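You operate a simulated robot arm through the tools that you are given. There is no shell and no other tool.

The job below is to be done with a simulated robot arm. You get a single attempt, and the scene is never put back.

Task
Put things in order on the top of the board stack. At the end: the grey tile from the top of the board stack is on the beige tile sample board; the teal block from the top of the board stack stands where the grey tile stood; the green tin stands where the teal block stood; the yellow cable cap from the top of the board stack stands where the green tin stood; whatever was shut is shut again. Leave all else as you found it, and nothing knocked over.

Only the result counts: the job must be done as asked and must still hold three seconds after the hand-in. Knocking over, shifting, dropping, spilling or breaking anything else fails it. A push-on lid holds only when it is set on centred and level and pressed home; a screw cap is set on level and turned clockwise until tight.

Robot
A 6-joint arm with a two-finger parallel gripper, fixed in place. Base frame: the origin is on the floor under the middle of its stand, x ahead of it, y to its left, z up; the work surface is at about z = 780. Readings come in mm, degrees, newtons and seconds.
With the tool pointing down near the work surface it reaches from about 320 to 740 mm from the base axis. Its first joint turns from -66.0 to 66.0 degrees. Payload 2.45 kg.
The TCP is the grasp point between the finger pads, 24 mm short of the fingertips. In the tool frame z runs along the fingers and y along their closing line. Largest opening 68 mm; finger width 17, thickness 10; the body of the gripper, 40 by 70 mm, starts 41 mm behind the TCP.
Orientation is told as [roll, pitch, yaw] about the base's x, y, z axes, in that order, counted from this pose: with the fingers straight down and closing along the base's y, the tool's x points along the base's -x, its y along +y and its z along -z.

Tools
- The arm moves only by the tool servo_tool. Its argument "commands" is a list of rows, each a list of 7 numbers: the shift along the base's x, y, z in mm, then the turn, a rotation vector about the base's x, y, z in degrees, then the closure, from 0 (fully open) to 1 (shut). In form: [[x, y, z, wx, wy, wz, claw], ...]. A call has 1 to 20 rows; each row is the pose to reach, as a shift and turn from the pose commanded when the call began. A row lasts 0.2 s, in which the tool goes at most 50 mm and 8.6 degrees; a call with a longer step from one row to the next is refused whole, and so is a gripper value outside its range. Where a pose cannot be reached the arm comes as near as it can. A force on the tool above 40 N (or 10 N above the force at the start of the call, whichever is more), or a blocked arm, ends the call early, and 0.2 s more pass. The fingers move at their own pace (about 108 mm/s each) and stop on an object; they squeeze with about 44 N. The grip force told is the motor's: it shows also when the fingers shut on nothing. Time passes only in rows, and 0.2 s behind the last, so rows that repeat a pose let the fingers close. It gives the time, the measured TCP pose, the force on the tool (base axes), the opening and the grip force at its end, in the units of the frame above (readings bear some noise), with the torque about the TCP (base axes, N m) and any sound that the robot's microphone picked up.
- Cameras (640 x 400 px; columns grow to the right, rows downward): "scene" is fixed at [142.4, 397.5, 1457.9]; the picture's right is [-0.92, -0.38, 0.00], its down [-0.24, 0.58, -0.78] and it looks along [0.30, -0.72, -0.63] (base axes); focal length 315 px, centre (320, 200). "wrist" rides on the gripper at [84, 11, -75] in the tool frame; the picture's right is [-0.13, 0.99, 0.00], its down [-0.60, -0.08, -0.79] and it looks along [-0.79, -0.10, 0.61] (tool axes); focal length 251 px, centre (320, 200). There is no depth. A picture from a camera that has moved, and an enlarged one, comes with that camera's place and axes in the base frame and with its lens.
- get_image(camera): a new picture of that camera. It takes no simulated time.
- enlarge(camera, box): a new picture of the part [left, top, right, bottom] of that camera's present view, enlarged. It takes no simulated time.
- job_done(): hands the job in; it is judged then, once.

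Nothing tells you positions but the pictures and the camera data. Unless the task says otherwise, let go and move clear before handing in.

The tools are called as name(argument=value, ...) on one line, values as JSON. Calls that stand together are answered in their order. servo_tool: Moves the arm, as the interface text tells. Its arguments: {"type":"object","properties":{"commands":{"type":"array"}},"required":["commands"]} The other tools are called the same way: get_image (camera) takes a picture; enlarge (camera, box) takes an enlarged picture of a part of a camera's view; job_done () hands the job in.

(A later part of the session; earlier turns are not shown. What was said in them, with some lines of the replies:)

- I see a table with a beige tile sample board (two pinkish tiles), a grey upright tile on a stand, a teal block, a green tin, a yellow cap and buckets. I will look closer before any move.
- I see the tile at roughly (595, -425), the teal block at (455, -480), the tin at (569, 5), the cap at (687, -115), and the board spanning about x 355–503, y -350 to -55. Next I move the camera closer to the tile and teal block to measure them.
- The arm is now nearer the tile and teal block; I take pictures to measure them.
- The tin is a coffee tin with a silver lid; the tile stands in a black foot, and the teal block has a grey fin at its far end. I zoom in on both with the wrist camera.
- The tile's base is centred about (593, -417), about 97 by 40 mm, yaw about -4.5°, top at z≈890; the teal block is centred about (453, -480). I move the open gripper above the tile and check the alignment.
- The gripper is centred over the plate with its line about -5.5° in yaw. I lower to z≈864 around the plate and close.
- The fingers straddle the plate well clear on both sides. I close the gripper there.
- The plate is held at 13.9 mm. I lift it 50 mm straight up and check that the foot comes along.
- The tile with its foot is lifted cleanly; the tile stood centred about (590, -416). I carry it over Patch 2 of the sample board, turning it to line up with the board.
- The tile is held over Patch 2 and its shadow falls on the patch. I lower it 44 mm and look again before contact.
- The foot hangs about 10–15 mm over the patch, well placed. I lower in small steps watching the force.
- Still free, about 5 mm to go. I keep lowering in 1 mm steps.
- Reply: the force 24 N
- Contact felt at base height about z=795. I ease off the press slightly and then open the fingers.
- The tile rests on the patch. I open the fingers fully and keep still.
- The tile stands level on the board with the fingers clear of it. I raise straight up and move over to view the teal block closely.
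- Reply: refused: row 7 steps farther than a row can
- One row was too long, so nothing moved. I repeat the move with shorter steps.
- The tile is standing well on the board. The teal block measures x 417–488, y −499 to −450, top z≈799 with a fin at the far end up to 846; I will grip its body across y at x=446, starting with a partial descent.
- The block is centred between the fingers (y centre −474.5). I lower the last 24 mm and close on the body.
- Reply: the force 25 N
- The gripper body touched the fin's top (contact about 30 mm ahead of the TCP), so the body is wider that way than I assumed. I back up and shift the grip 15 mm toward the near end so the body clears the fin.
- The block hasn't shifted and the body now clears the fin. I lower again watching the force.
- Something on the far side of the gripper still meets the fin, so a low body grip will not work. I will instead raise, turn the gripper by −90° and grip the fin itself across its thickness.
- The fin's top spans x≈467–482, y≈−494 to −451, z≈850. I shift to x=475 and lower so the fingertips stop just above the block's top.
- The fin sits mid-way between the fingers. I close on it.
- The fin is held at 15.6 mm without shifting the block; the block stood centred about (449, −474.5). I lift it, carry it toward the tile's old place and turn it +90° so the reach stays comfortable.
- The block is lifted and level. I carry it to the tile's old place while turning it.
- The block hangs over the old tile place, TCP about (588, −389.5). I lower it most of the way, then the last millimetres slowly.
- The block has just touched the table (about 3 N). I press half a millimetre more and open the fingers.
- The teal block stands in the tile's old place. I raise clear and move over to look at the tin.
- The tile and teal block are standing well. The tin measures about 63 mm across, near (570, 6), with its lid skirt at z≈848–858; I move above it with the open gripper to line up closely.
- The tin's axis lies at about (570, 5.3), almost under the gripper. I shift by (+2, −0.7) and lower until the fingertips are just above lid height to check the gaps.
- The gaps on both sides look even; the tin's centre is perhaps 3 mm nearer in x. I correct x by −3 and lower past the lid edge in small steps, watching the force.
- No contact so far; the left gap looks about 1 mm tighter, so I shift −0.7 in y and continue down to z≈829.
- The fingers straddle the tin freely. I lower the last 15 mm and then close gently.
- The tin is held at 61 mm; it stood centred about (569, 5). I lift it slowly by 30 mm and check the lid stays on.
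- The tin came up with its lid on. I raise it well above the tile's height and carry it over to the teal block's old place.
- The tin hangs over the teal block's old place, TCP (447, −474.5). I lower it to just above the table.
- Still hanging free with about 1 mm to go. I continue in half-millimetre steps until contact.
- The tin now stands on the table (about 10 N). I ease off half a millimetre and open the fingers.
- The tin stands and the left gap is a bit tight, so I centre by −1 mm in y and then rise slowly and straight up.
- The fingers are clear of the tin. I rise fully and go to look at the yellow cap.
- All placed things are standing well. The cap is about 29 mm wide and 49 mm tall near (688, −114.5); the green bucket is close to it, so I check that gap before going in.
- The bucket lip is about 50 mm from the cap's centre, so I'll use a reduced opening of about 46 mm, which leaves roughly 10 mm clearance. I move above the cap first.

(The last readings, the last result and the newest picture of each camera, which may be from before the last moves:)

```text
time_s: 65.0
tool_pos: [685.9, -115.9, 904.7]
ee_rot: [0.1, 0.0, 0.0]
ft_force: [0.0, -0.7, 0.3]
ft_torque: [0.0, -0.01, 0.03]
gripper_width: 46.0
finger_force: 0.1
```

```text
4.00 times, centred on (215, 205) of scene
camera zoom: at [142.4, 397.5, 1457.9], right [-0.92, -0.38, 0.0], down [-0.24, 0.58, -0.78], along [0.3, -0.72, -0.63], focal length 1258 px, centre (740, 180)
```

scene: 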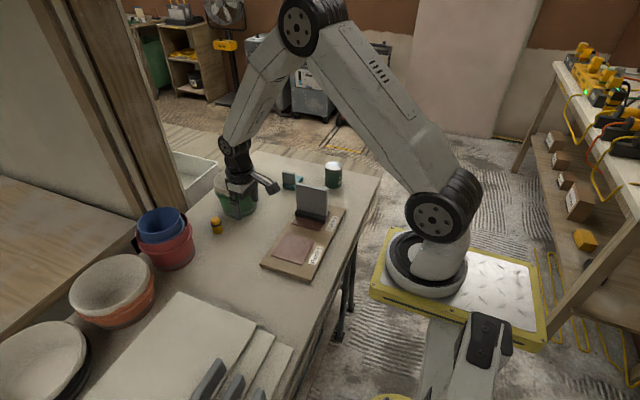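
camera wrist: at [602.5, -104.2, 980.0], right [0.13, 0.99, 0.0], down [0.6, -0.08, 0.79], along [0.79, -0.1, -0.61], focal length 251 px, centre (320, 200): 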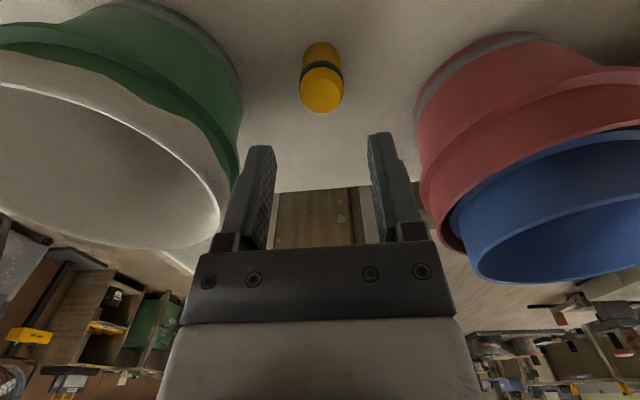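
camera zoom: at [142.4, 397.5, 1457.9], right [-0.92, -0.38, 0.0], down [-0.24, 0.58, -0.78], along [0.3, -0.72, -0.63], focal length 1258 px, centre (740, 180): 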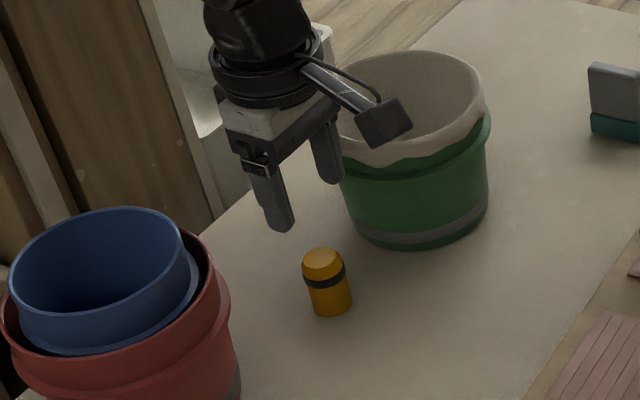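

The cap is right under the gripper and the bucket lip stays about 10 mm clear. I lower to just above the cap and check again.

servo_tool(commands=[[1, 0.8, -10, 0, 0, 0, 0.32], [1, 0.8, -22, 0, 0, 0, 0.32], [1, 0.8, -34, 0, 0, 0, 0.32], [1, 0.8, -44, 0, 0, 0, 0.32], [1, 0.8, -44, 0, 0, 0, 0.32]])

get_image(camera="wrist")

enlarge(camera="scene", box=[170, 155, 260, 255])

```text
time_s: 66.2
tool_pos: [687.8, -114.5, 860.7]
ee_rot: [-0.1, 0.0, 0.0]
ft_force: [-0.4, -0.5, 0.5]
ft_torque: [-0.02, 0.0, 0.0]
gripper_width: 46.2
finger_force: 0.1
```

```text
taken
camera wrist: at [603.8, -102.6, 936.5], right [0.13, 0.99, 0.0], down [0.6, -0.08, 0.79], along [0.79, -0.1, -0.61], focal length 251 px, centre (320, 200)
```

wrist: 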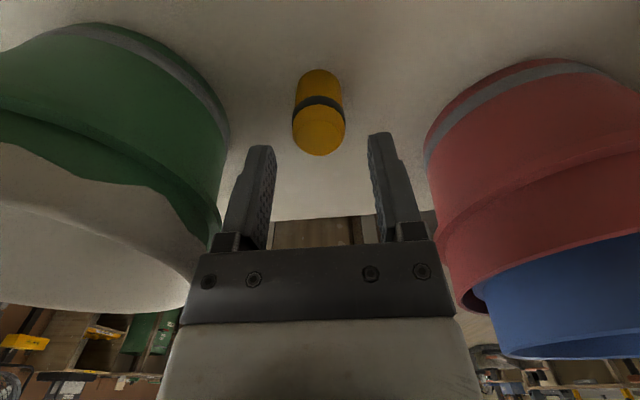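

```text
4.00 times, centred on (215, 205) of scene
camera zoom: at [142.4, 397.5, 1457.9], right [-0.92, -0.38, 0.0], down [-0.24, 0.58, -0.78], along [0.3, -0.72, -0.63], focal length 1258 px, centre (740, 180)
```

zoom: 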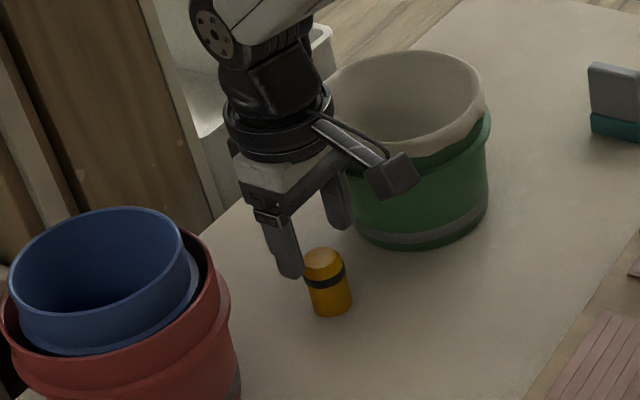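

The cap is centred between the fingers. I lower to z≈814 in steps.

servo_tool(commands=[[-1.5, -0.5, -8, 0, 0, 0, 0.32], [-1.5, -0.5, -17, 0, 0, 0, 0.32], [-1.5, -0.5, -26, 0, 0, 0, 0.32], [-1.5, -0.5, -35, 0, 0, 0, 0.32], [-1.5, -0.5, -43, 0, 0, 0, 0.32], [-1.5, -0.5, -46.5, 0, 0, 0, 0.32], [-1.5, -0.5, -46.5, 0, 0, 0, 0.32]])

get_image(camera="wrist")

enlarge(camera="scene", box=[170, 155, 260, 255])

```text
time_s: 67.8
tool_pos: [685.9, -115.8, 814.3]
ee_rot: [0.1, 0.0, -0.1]
ft_force: [-0.3, -0.4, 0.3]
ft_torque: [0.01, -0.02, 0.0]
gripper_width: 46.0
finger_force: 0.1
```

```text
taken
camera wrist: at [602.6, -103.4, 889.8], right [0.13, 0.99, 0.0], down [0.6, -0.08, 0.79], along [0.79, -0.1, -0.61], focal length 251 px, centre (320, 200)
```

wrist: 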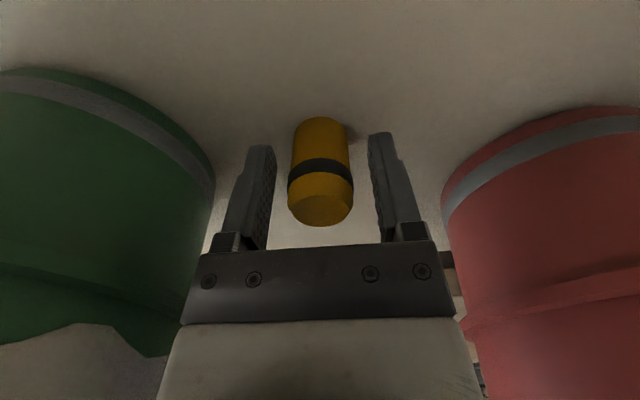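

```text
4.00 times, centred on (215, 205) of scene
camera zoom: at [142.4, 397.5, 1457.9], right [-0.92, -0.38, 0.0], down [-0.24, 0.58, -0.78], along [0.3, -0.72, -0.63], focal length 1258 px, centre (740, 180)
```

zoom: 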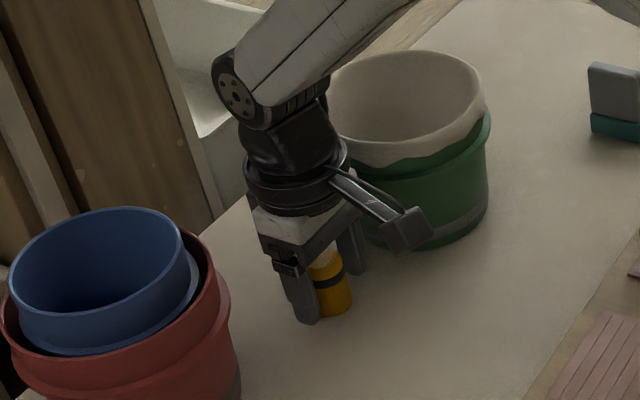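

The cap stands between the fingers with no contact. I close on it.

servo_tool(commands=[[0, 0, 0, 0, 0, 0, 0.4], [0, 0, 0, 0, 0, 0, 0.5], [0, 0, 0, 0, 0, 0, 0.6], [0, 0, 0, 0, 0, 0, 1], [0, 0, 0, 0, 0, 0, 1]])

get_image(camera="wrist")

```text
time_s: 69.0
tool_pos: [686.2, -114.4, 813.3]
ee_rot: [0.0, 0.0, -0.1]
ft_force: [-0.7, 0.9, 0.6]
ft_torque: [-0.01, -0.01, -0.03]
gripper_width: 28.0
finger_force: 42.5
```

```text
taken
camera wrist: at [602.6, -103.4, 890.0], right [0.13, 0.99, 0.0], down [0.6, -0.08, 0.79], along [0.79, -0.1, -0.61], focal length 251 px, centre (320, 200)
```

wrist: 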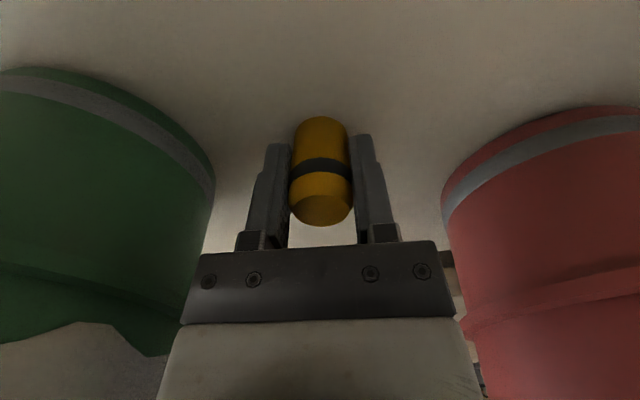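

The cap is held at 28 mm. I lift it straight up past the bucket rims, pull back in −x, then move over the tin's old place.

servo_tool(commands=[[0, 0, 4, 0, 0, 0, 1], [0, 0, 14, 0, 0, 0, 1], [0, 0, 34, 0, 0, 0, 1], [0, 0, 60, 0, 0, 0, 1], [0, 0, 88, 0, 0, 0, 1], [0, 0, 112, 0, 0, 0, 1], [-4, 0, 125, 0, 0, 0, 1], [-20, 0, 125, 0, 0, 0, 1], [-50, 0, 125, 0, 0, 0, 1], [-80, 4, 125, 0, 0, 0, 1], [-95, 25, 125, 0, 0, 0, 1], [-103, 55, 125, 0, 0, 0, 1], [-110, 85, 125, 0, 0, 0, 1], [-117, 110, 125, 0, 0, 0, 1], [-119.5, 119.2, 122, 0, 0, 0, 1], [-119.5, 119.2, 122, 0, 0, 0, 1]])

get_image(camera="scene")

get_image(camera="wrist")

```text
time_s: 72.4
tool_pos: [567.6, 5.1, 935.4]
ee_rot: [0.0, 0.0, 0.0]
ft_force: [0.2, -0.2, -0.8]
ft_torque: [-0.02, -0.02, 0.04]
gripper_width: 27.3
finger_force: 41.8
```

```text
taken
```

scene: 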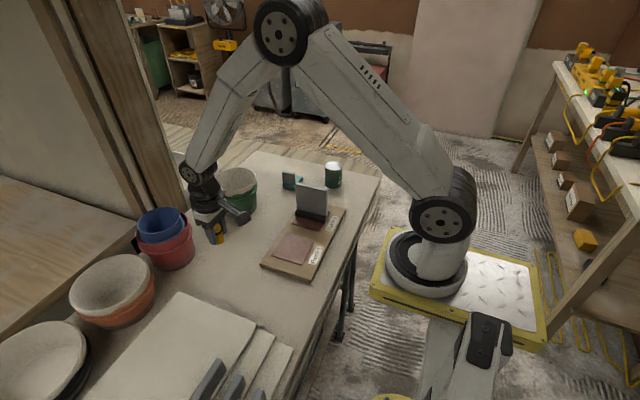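

```text
taken
camera wrist: at [483.4, 16.1, 1011.4], right [0.13, 0.99, 0.0], down [0.6, -0.08, 0.79], along [0.79, -0.1, -0.61], focal length 251 px, centre (320, 200)
```

wrist: 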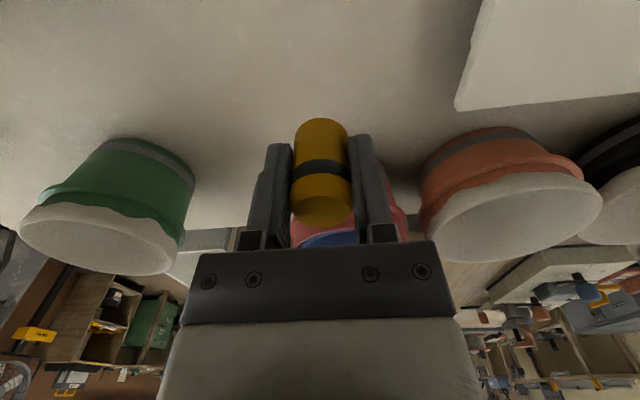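

enlarge(camera="wrist", box=[240, 100, 410, 250])

enlarge(camera="scene", box=[180, 180, 260, 260])

```text
2.67 times, centred on (325, 175) of wrist
camera zoom: at [483.4, 16.1, 1011.4], right [0.13, 0.99, 0.0], down [0.6, -0.08, 0.79], along [0.79, -0.1, -0.61], focal length 670 px, centre (307, 267)
```

zoom: 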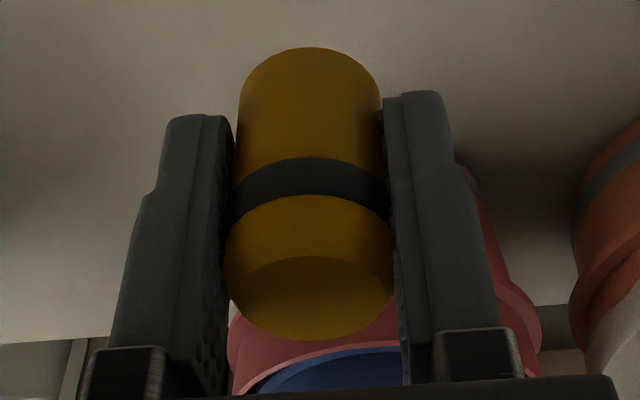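

```text
5.00 times, centred on (220, 220) of scene
camera zoom: at [142.4, 397.5, 1457.9], right [-0.92, -0.38, 0.0], down [-0.24, 0.58, -0.78], along [0.3, -0.72, -0.63], focal length 1573 px, centre (820, 100)
```

zoom: 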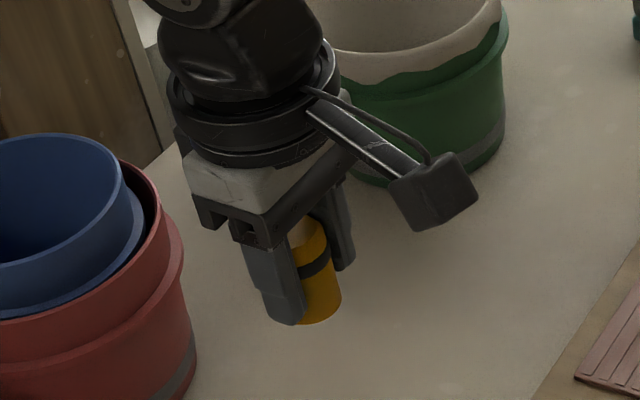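

The cap hangs upright over the tin's old place. I lower it most of the way.

servo_tool(commands=[[0, 0, -10, 0, 0, 0, 1], [0, 0, -28, 0, 0, 0, 1], [0, 0, -48, 0, 0, 0, 1], [0, 0, -68, 0, 0, 0, 1], [0, 0, -86, 0, 0, 0, 1], [0, 0, -102, 0, 0, 0, 1], [0, 0, -112, 0, 0, 0, 1], [0, 0, -117, 0, 0, 0, 1], [0, 0, -119.5, 0, 0, 0, 1], [0, 0, -119.5, 0, 0, 0, 1]])

enlarge(camera="scene", box=[180, 200, 260, 290])

```text
time_s: 74.6
tool_pos: [567.6, 4.1, 816.1]
ee_rot: [0.1, 0.0, 0.0]
ft_force: [-0.6, -0.8, -0.1]
ft_torque: [0.0, -0.02, 0.01]
gripper_width: 27.1
finger_force: 41.9
```

```text
4.44 times, centred on (220, 245) of scene
camera zoom: at [142.4, 397.5, 1457.9], right [-0.92, -0.38, 0.0], down [-0.24, 0.58, -0.78], along [0.3, -0.72, -0.63], focal length 1398 px, centre (764, 0)
```

zoom: 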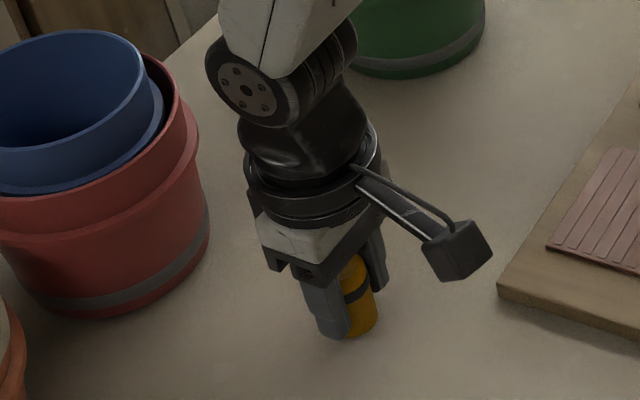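

servo_tool(commands=[[0, 0, -1, 0, 0, 0, 1], [0, 0, -2, 0, 0, 0, 1], [0, 0, -2.5, 0, 0, 0, 1], [0, 0, -2.5, 0, 0, 0, 1]])

get_image(camera="wrist")

```text
time_s: 75.6
tool_pos: [566.9, 3.4, 813.5]
ee_rot: [-0.1, 0.0, 0.0]
ft_force: [0.3, 0.4, -0.5]
ft_torque: [-0.02, 0.02, 0.0]
gripper_width: 27.1
finger_force: 41.5
```

```text
taken
camera wrist: at [483.3, 15.5, 890.1], right [0.13, 0.99, 0.0], down [0.6, -0.08, 0.79], along [0.79, -0.1, -0.61], focal length 251 px, centre (320, 200)
```

wrist: 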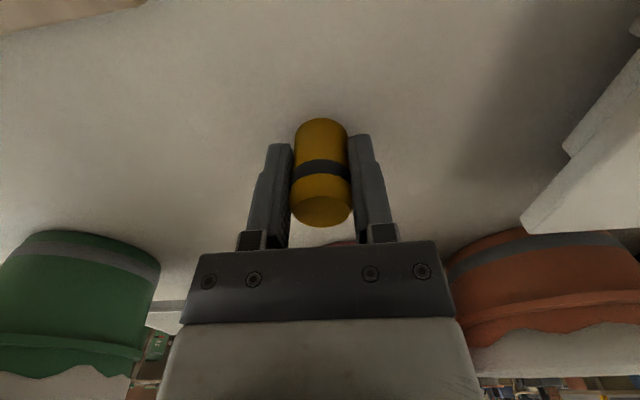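

servo_tool(commands=[[0, 0, -0.5, 0, 0, 0, 1], [0, 0, -1, 0, 0, 0, 1], [0, 0, -1, 0, 0, 0, 1]])

```text
time_s: 76.4
tool_pos: [567.6, 4.1, 814.1]
ee_rot: [0.0, 0.0, -0.1]
ft_force: [-3.0, -0.7, 13.8]
ft_torque: [-0.05, 0.04, 0.03]
gripper_width: 27.0
finger_force: 42.1
```

The cap is on the table (about 14 N). I ease off slightly and open the fingers.

servo_tool(commands=[[0, 0, 0.5, 0, 0, 0, 1], [0, 0, 0.5, 0, 0, 0, 1], [0, 0, 0.5, 0, 0, 0, 0.55], [0, 0, 0.5, 0, 0, 0, 0.45], [0, 0, 0.5, 0, 0, 0, 0.3], [0, 0, 0.5, 0, 0, 0, 0.1], [0, 0, 0.5, 0, 0, 0, 0.1]])

get_image(camera="wrist")

enlarge(camera="scene", box=[180, 200, 260, 290])

```text
time_s: 78.0
tool_pos: [566.2, 4.3, 814.4]
ee_rot: [0.0, 0.0, 0.0]
ft_force: [0.6, 0.7, 0.1]
ft_torque: [-0.06, 0.01, -0.04]
gripper_width: 61.5
finger_force: 0.1
```

```text
taken
camera wrist: at [482.7, 15.8, 889.6], right [0.13, 0.99, 0.0], down [0.6, -0.08, 0.79], along [0.79, -0.1, -0.61], focal length 251 px, centre (320, 200)
```

wrist: 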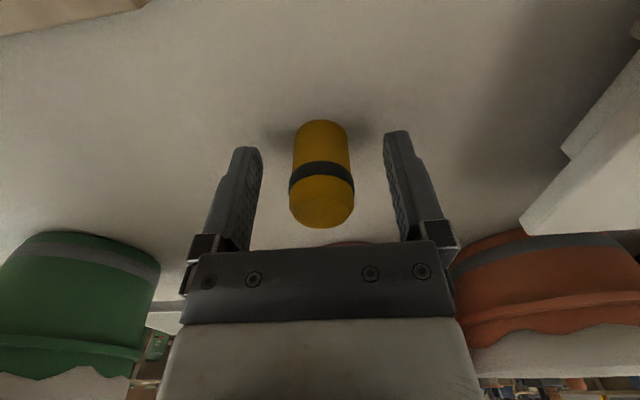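

```text
4.44 times, centred on (220, 245) of scene
camera zoom: at [142.4, 397.5, 1457.9], right [-0.92, -0.38, 0.0], down [-0.24, 0.58, -0.78], along [0.3, -0.72, -0.63], focal length 1398 px, centre (764, 0)
```

zoom: 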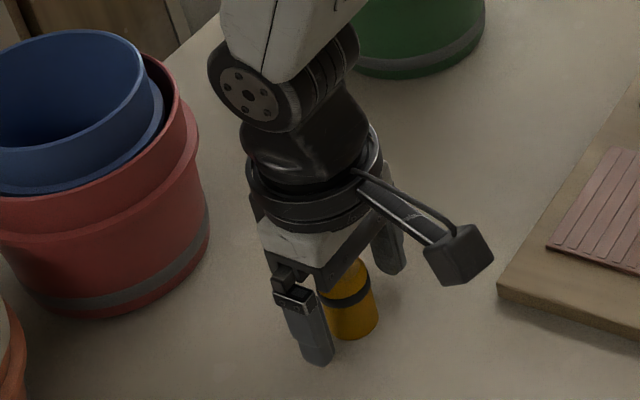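

The cap stands free between the open fingers. I rise straight up and back away to check the whole table.

servo_tool(commands=[[0, 0, 8, 0, 0, 0, 0.1], [0, 0, 22, 0, 0, 0, 0.1], [0, 0, 45, 0, 0, 0, 0.1], [0, 0, 75, 0, 0, 0, 0], [0, 0, 110, 0, 0, 0, 0], [0, 0, 150, 0, 0, 0, 0], [-25, 0, 185, 0, 0, 0, 0], [-60, 0, 215, 0, 0, 0, 0], [-100, 0, 235, 0, 0, 0, 0], [-140, -10, 245, 0, 0, 0, 0], [-170, -20, 250, 0, 0, 0, 0], [-170, -20, 250, 0, 0, 0, 0]])

get_image(camera="scene")

get_image(camera="wrist")

enlarge(camera="scene", box=[180, 130, 400, 300])

```text
time_s: 80.6
tool_pos: [396.9, -15.7, 1062.1]
ee_rot: [0.0, 0.1, 0.0]
ft_force: [-0.8, -0.3, -0.4]
ft_torque: [-0.02, -0.02, 0.0]
gripper_width: 67.9
finger_force: 0.0
```

```text
taken
```

scene: 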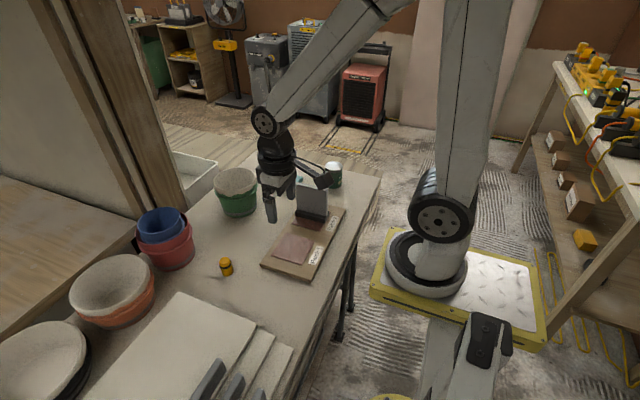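

```text
taken
camera wrist: at [312.0, -4.7, 1139.6], right [0.13, 0.99, 0.0], down [0.6, -0.08, 0.79], along [0.79, -0.1, -0.61], focal length 251 px, centre (320, 200)
```

wrist: 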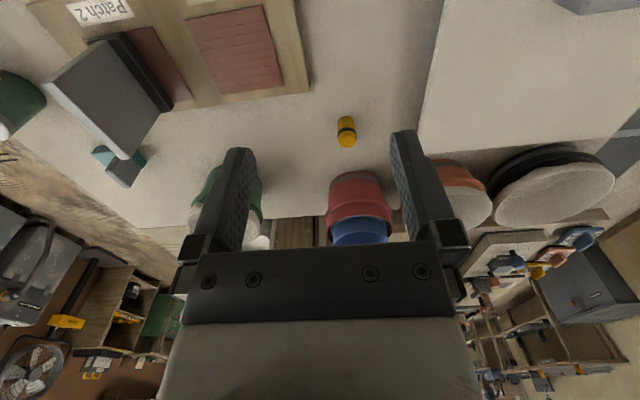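

```text
2.35 times, centred on (290, 215) of scene
camera zoom: at [142.4, 397.5, 1457.9], right [-0.92, -0.38, 0.0], down [-0.24, 0.58, -0.78], along [0.3, -0.72, -0.63], focal length 740 px, centre (391, 165)
```

zoom: 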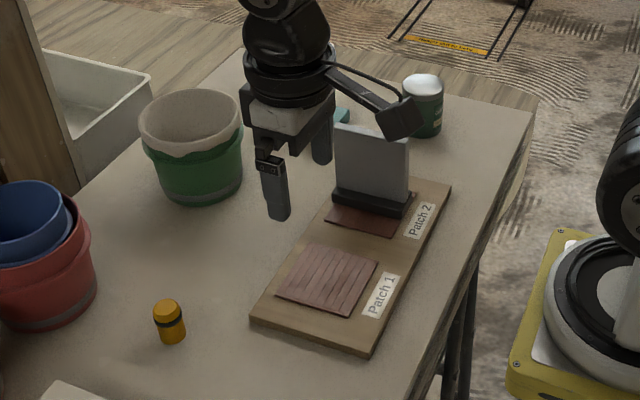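

Everything appears in place: the cap is where the tin stood and the board and buckets are unmoved. I move the arm aside to see the teal block and tin once more.

servo_tool(commands=[[-10, 40, 10, 0, 0, 0, 0], [-20, 80, 20, 0, 0, 0, 0], [-30, 120, 30, 0, 0, 0, 0], [-30, 120, 30, 0, 0, 0, 0]])

enlarge(camera="scene", box=[180, 130, 400, 300])

enlarge(camera="scene", box=[270, 145, 370, 225])

get_image(camera="scene")

```text
time_s: 81.6
tool_pos: [367.7, 106.0, 1094.6]
ee_rot: [0.0, 0.0, 0.0]
ft_force: [0.3, -0.1, -0.1]
ft_torque: [0.0, -0.02, 0.05]
gripper_width: 67.9
finger_force: 0.0
```

```text
2.35 times, centred on (290, 215) of scene
camera zoom: at [142.4, 397.5, 1457.9], right [-0.92, -0.38, 0.0], down [-0.24, 0.58, -0.78], along [0.3, -0.72, -0.63], focal length 740 px, centre (391, 165)
```

zoom: 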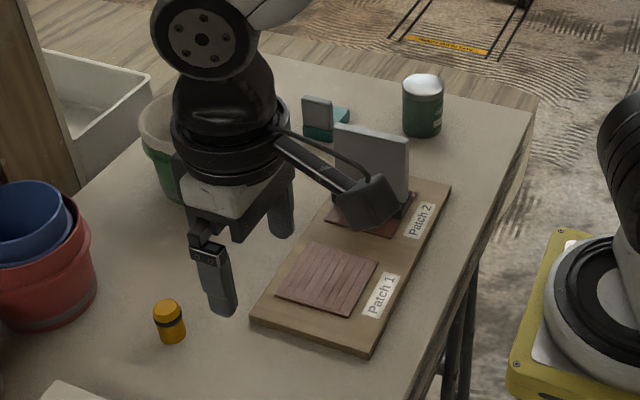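

```text
5.00 times, centred on (320, 185) of scene
camera zoom: at [142.4, 397.5, 1457.9], right [-0.92, -0.38, 0.0], down [-0.24, 0.58, -0.78], along [0.3, -0.72, -0.63], focal length 1573 px, centre (320, 275)
```

zoom: 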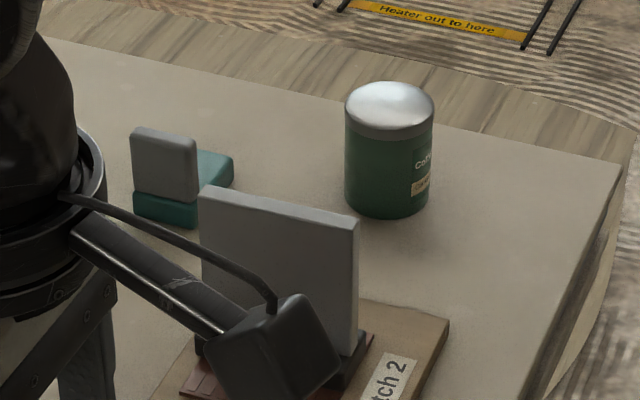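

```text
taken
```

scene: 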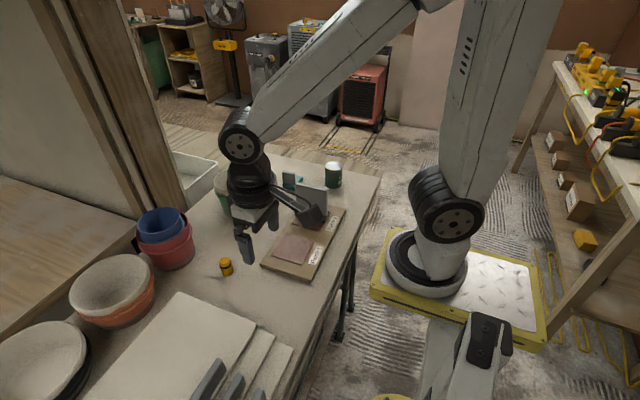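

The whole order checks out:

- **Grey tile:** it stands on the sample board.
- **Teal block:** it stands where the tile stood.
- **Green tin:** it stands with its lid level where the teal block stood.
- **Yellow cap:** it stands where the tin stood.

The gripper is empty and clear, so I hand in.

job_done()

```text
The job is handed in.
```

I moved all four items to their new places and handed the job in. In the last pictures before the hand-in, everything was standing and the buckets and sample board looked unmoved.

- **Grey tile:** it stands on the beige sample board, on Patch 2.
- **Teal block:** it stands where the tile stood, turned 90° from its original direction. In its original direction the grip point would have been at the edge of the arm's reach.
- **Green tin:** it stands where the teal block stood. I never opened it, and its lid is on and level.
- **Yellow cap:** it stands where the tin stood.

The three swapped items are within a few millimetres of the old positions, judging from the camera pictures. While I was lining up on the teal block, the gripper pressed on its fin twice, at about 20 N. The block did not visibly move.
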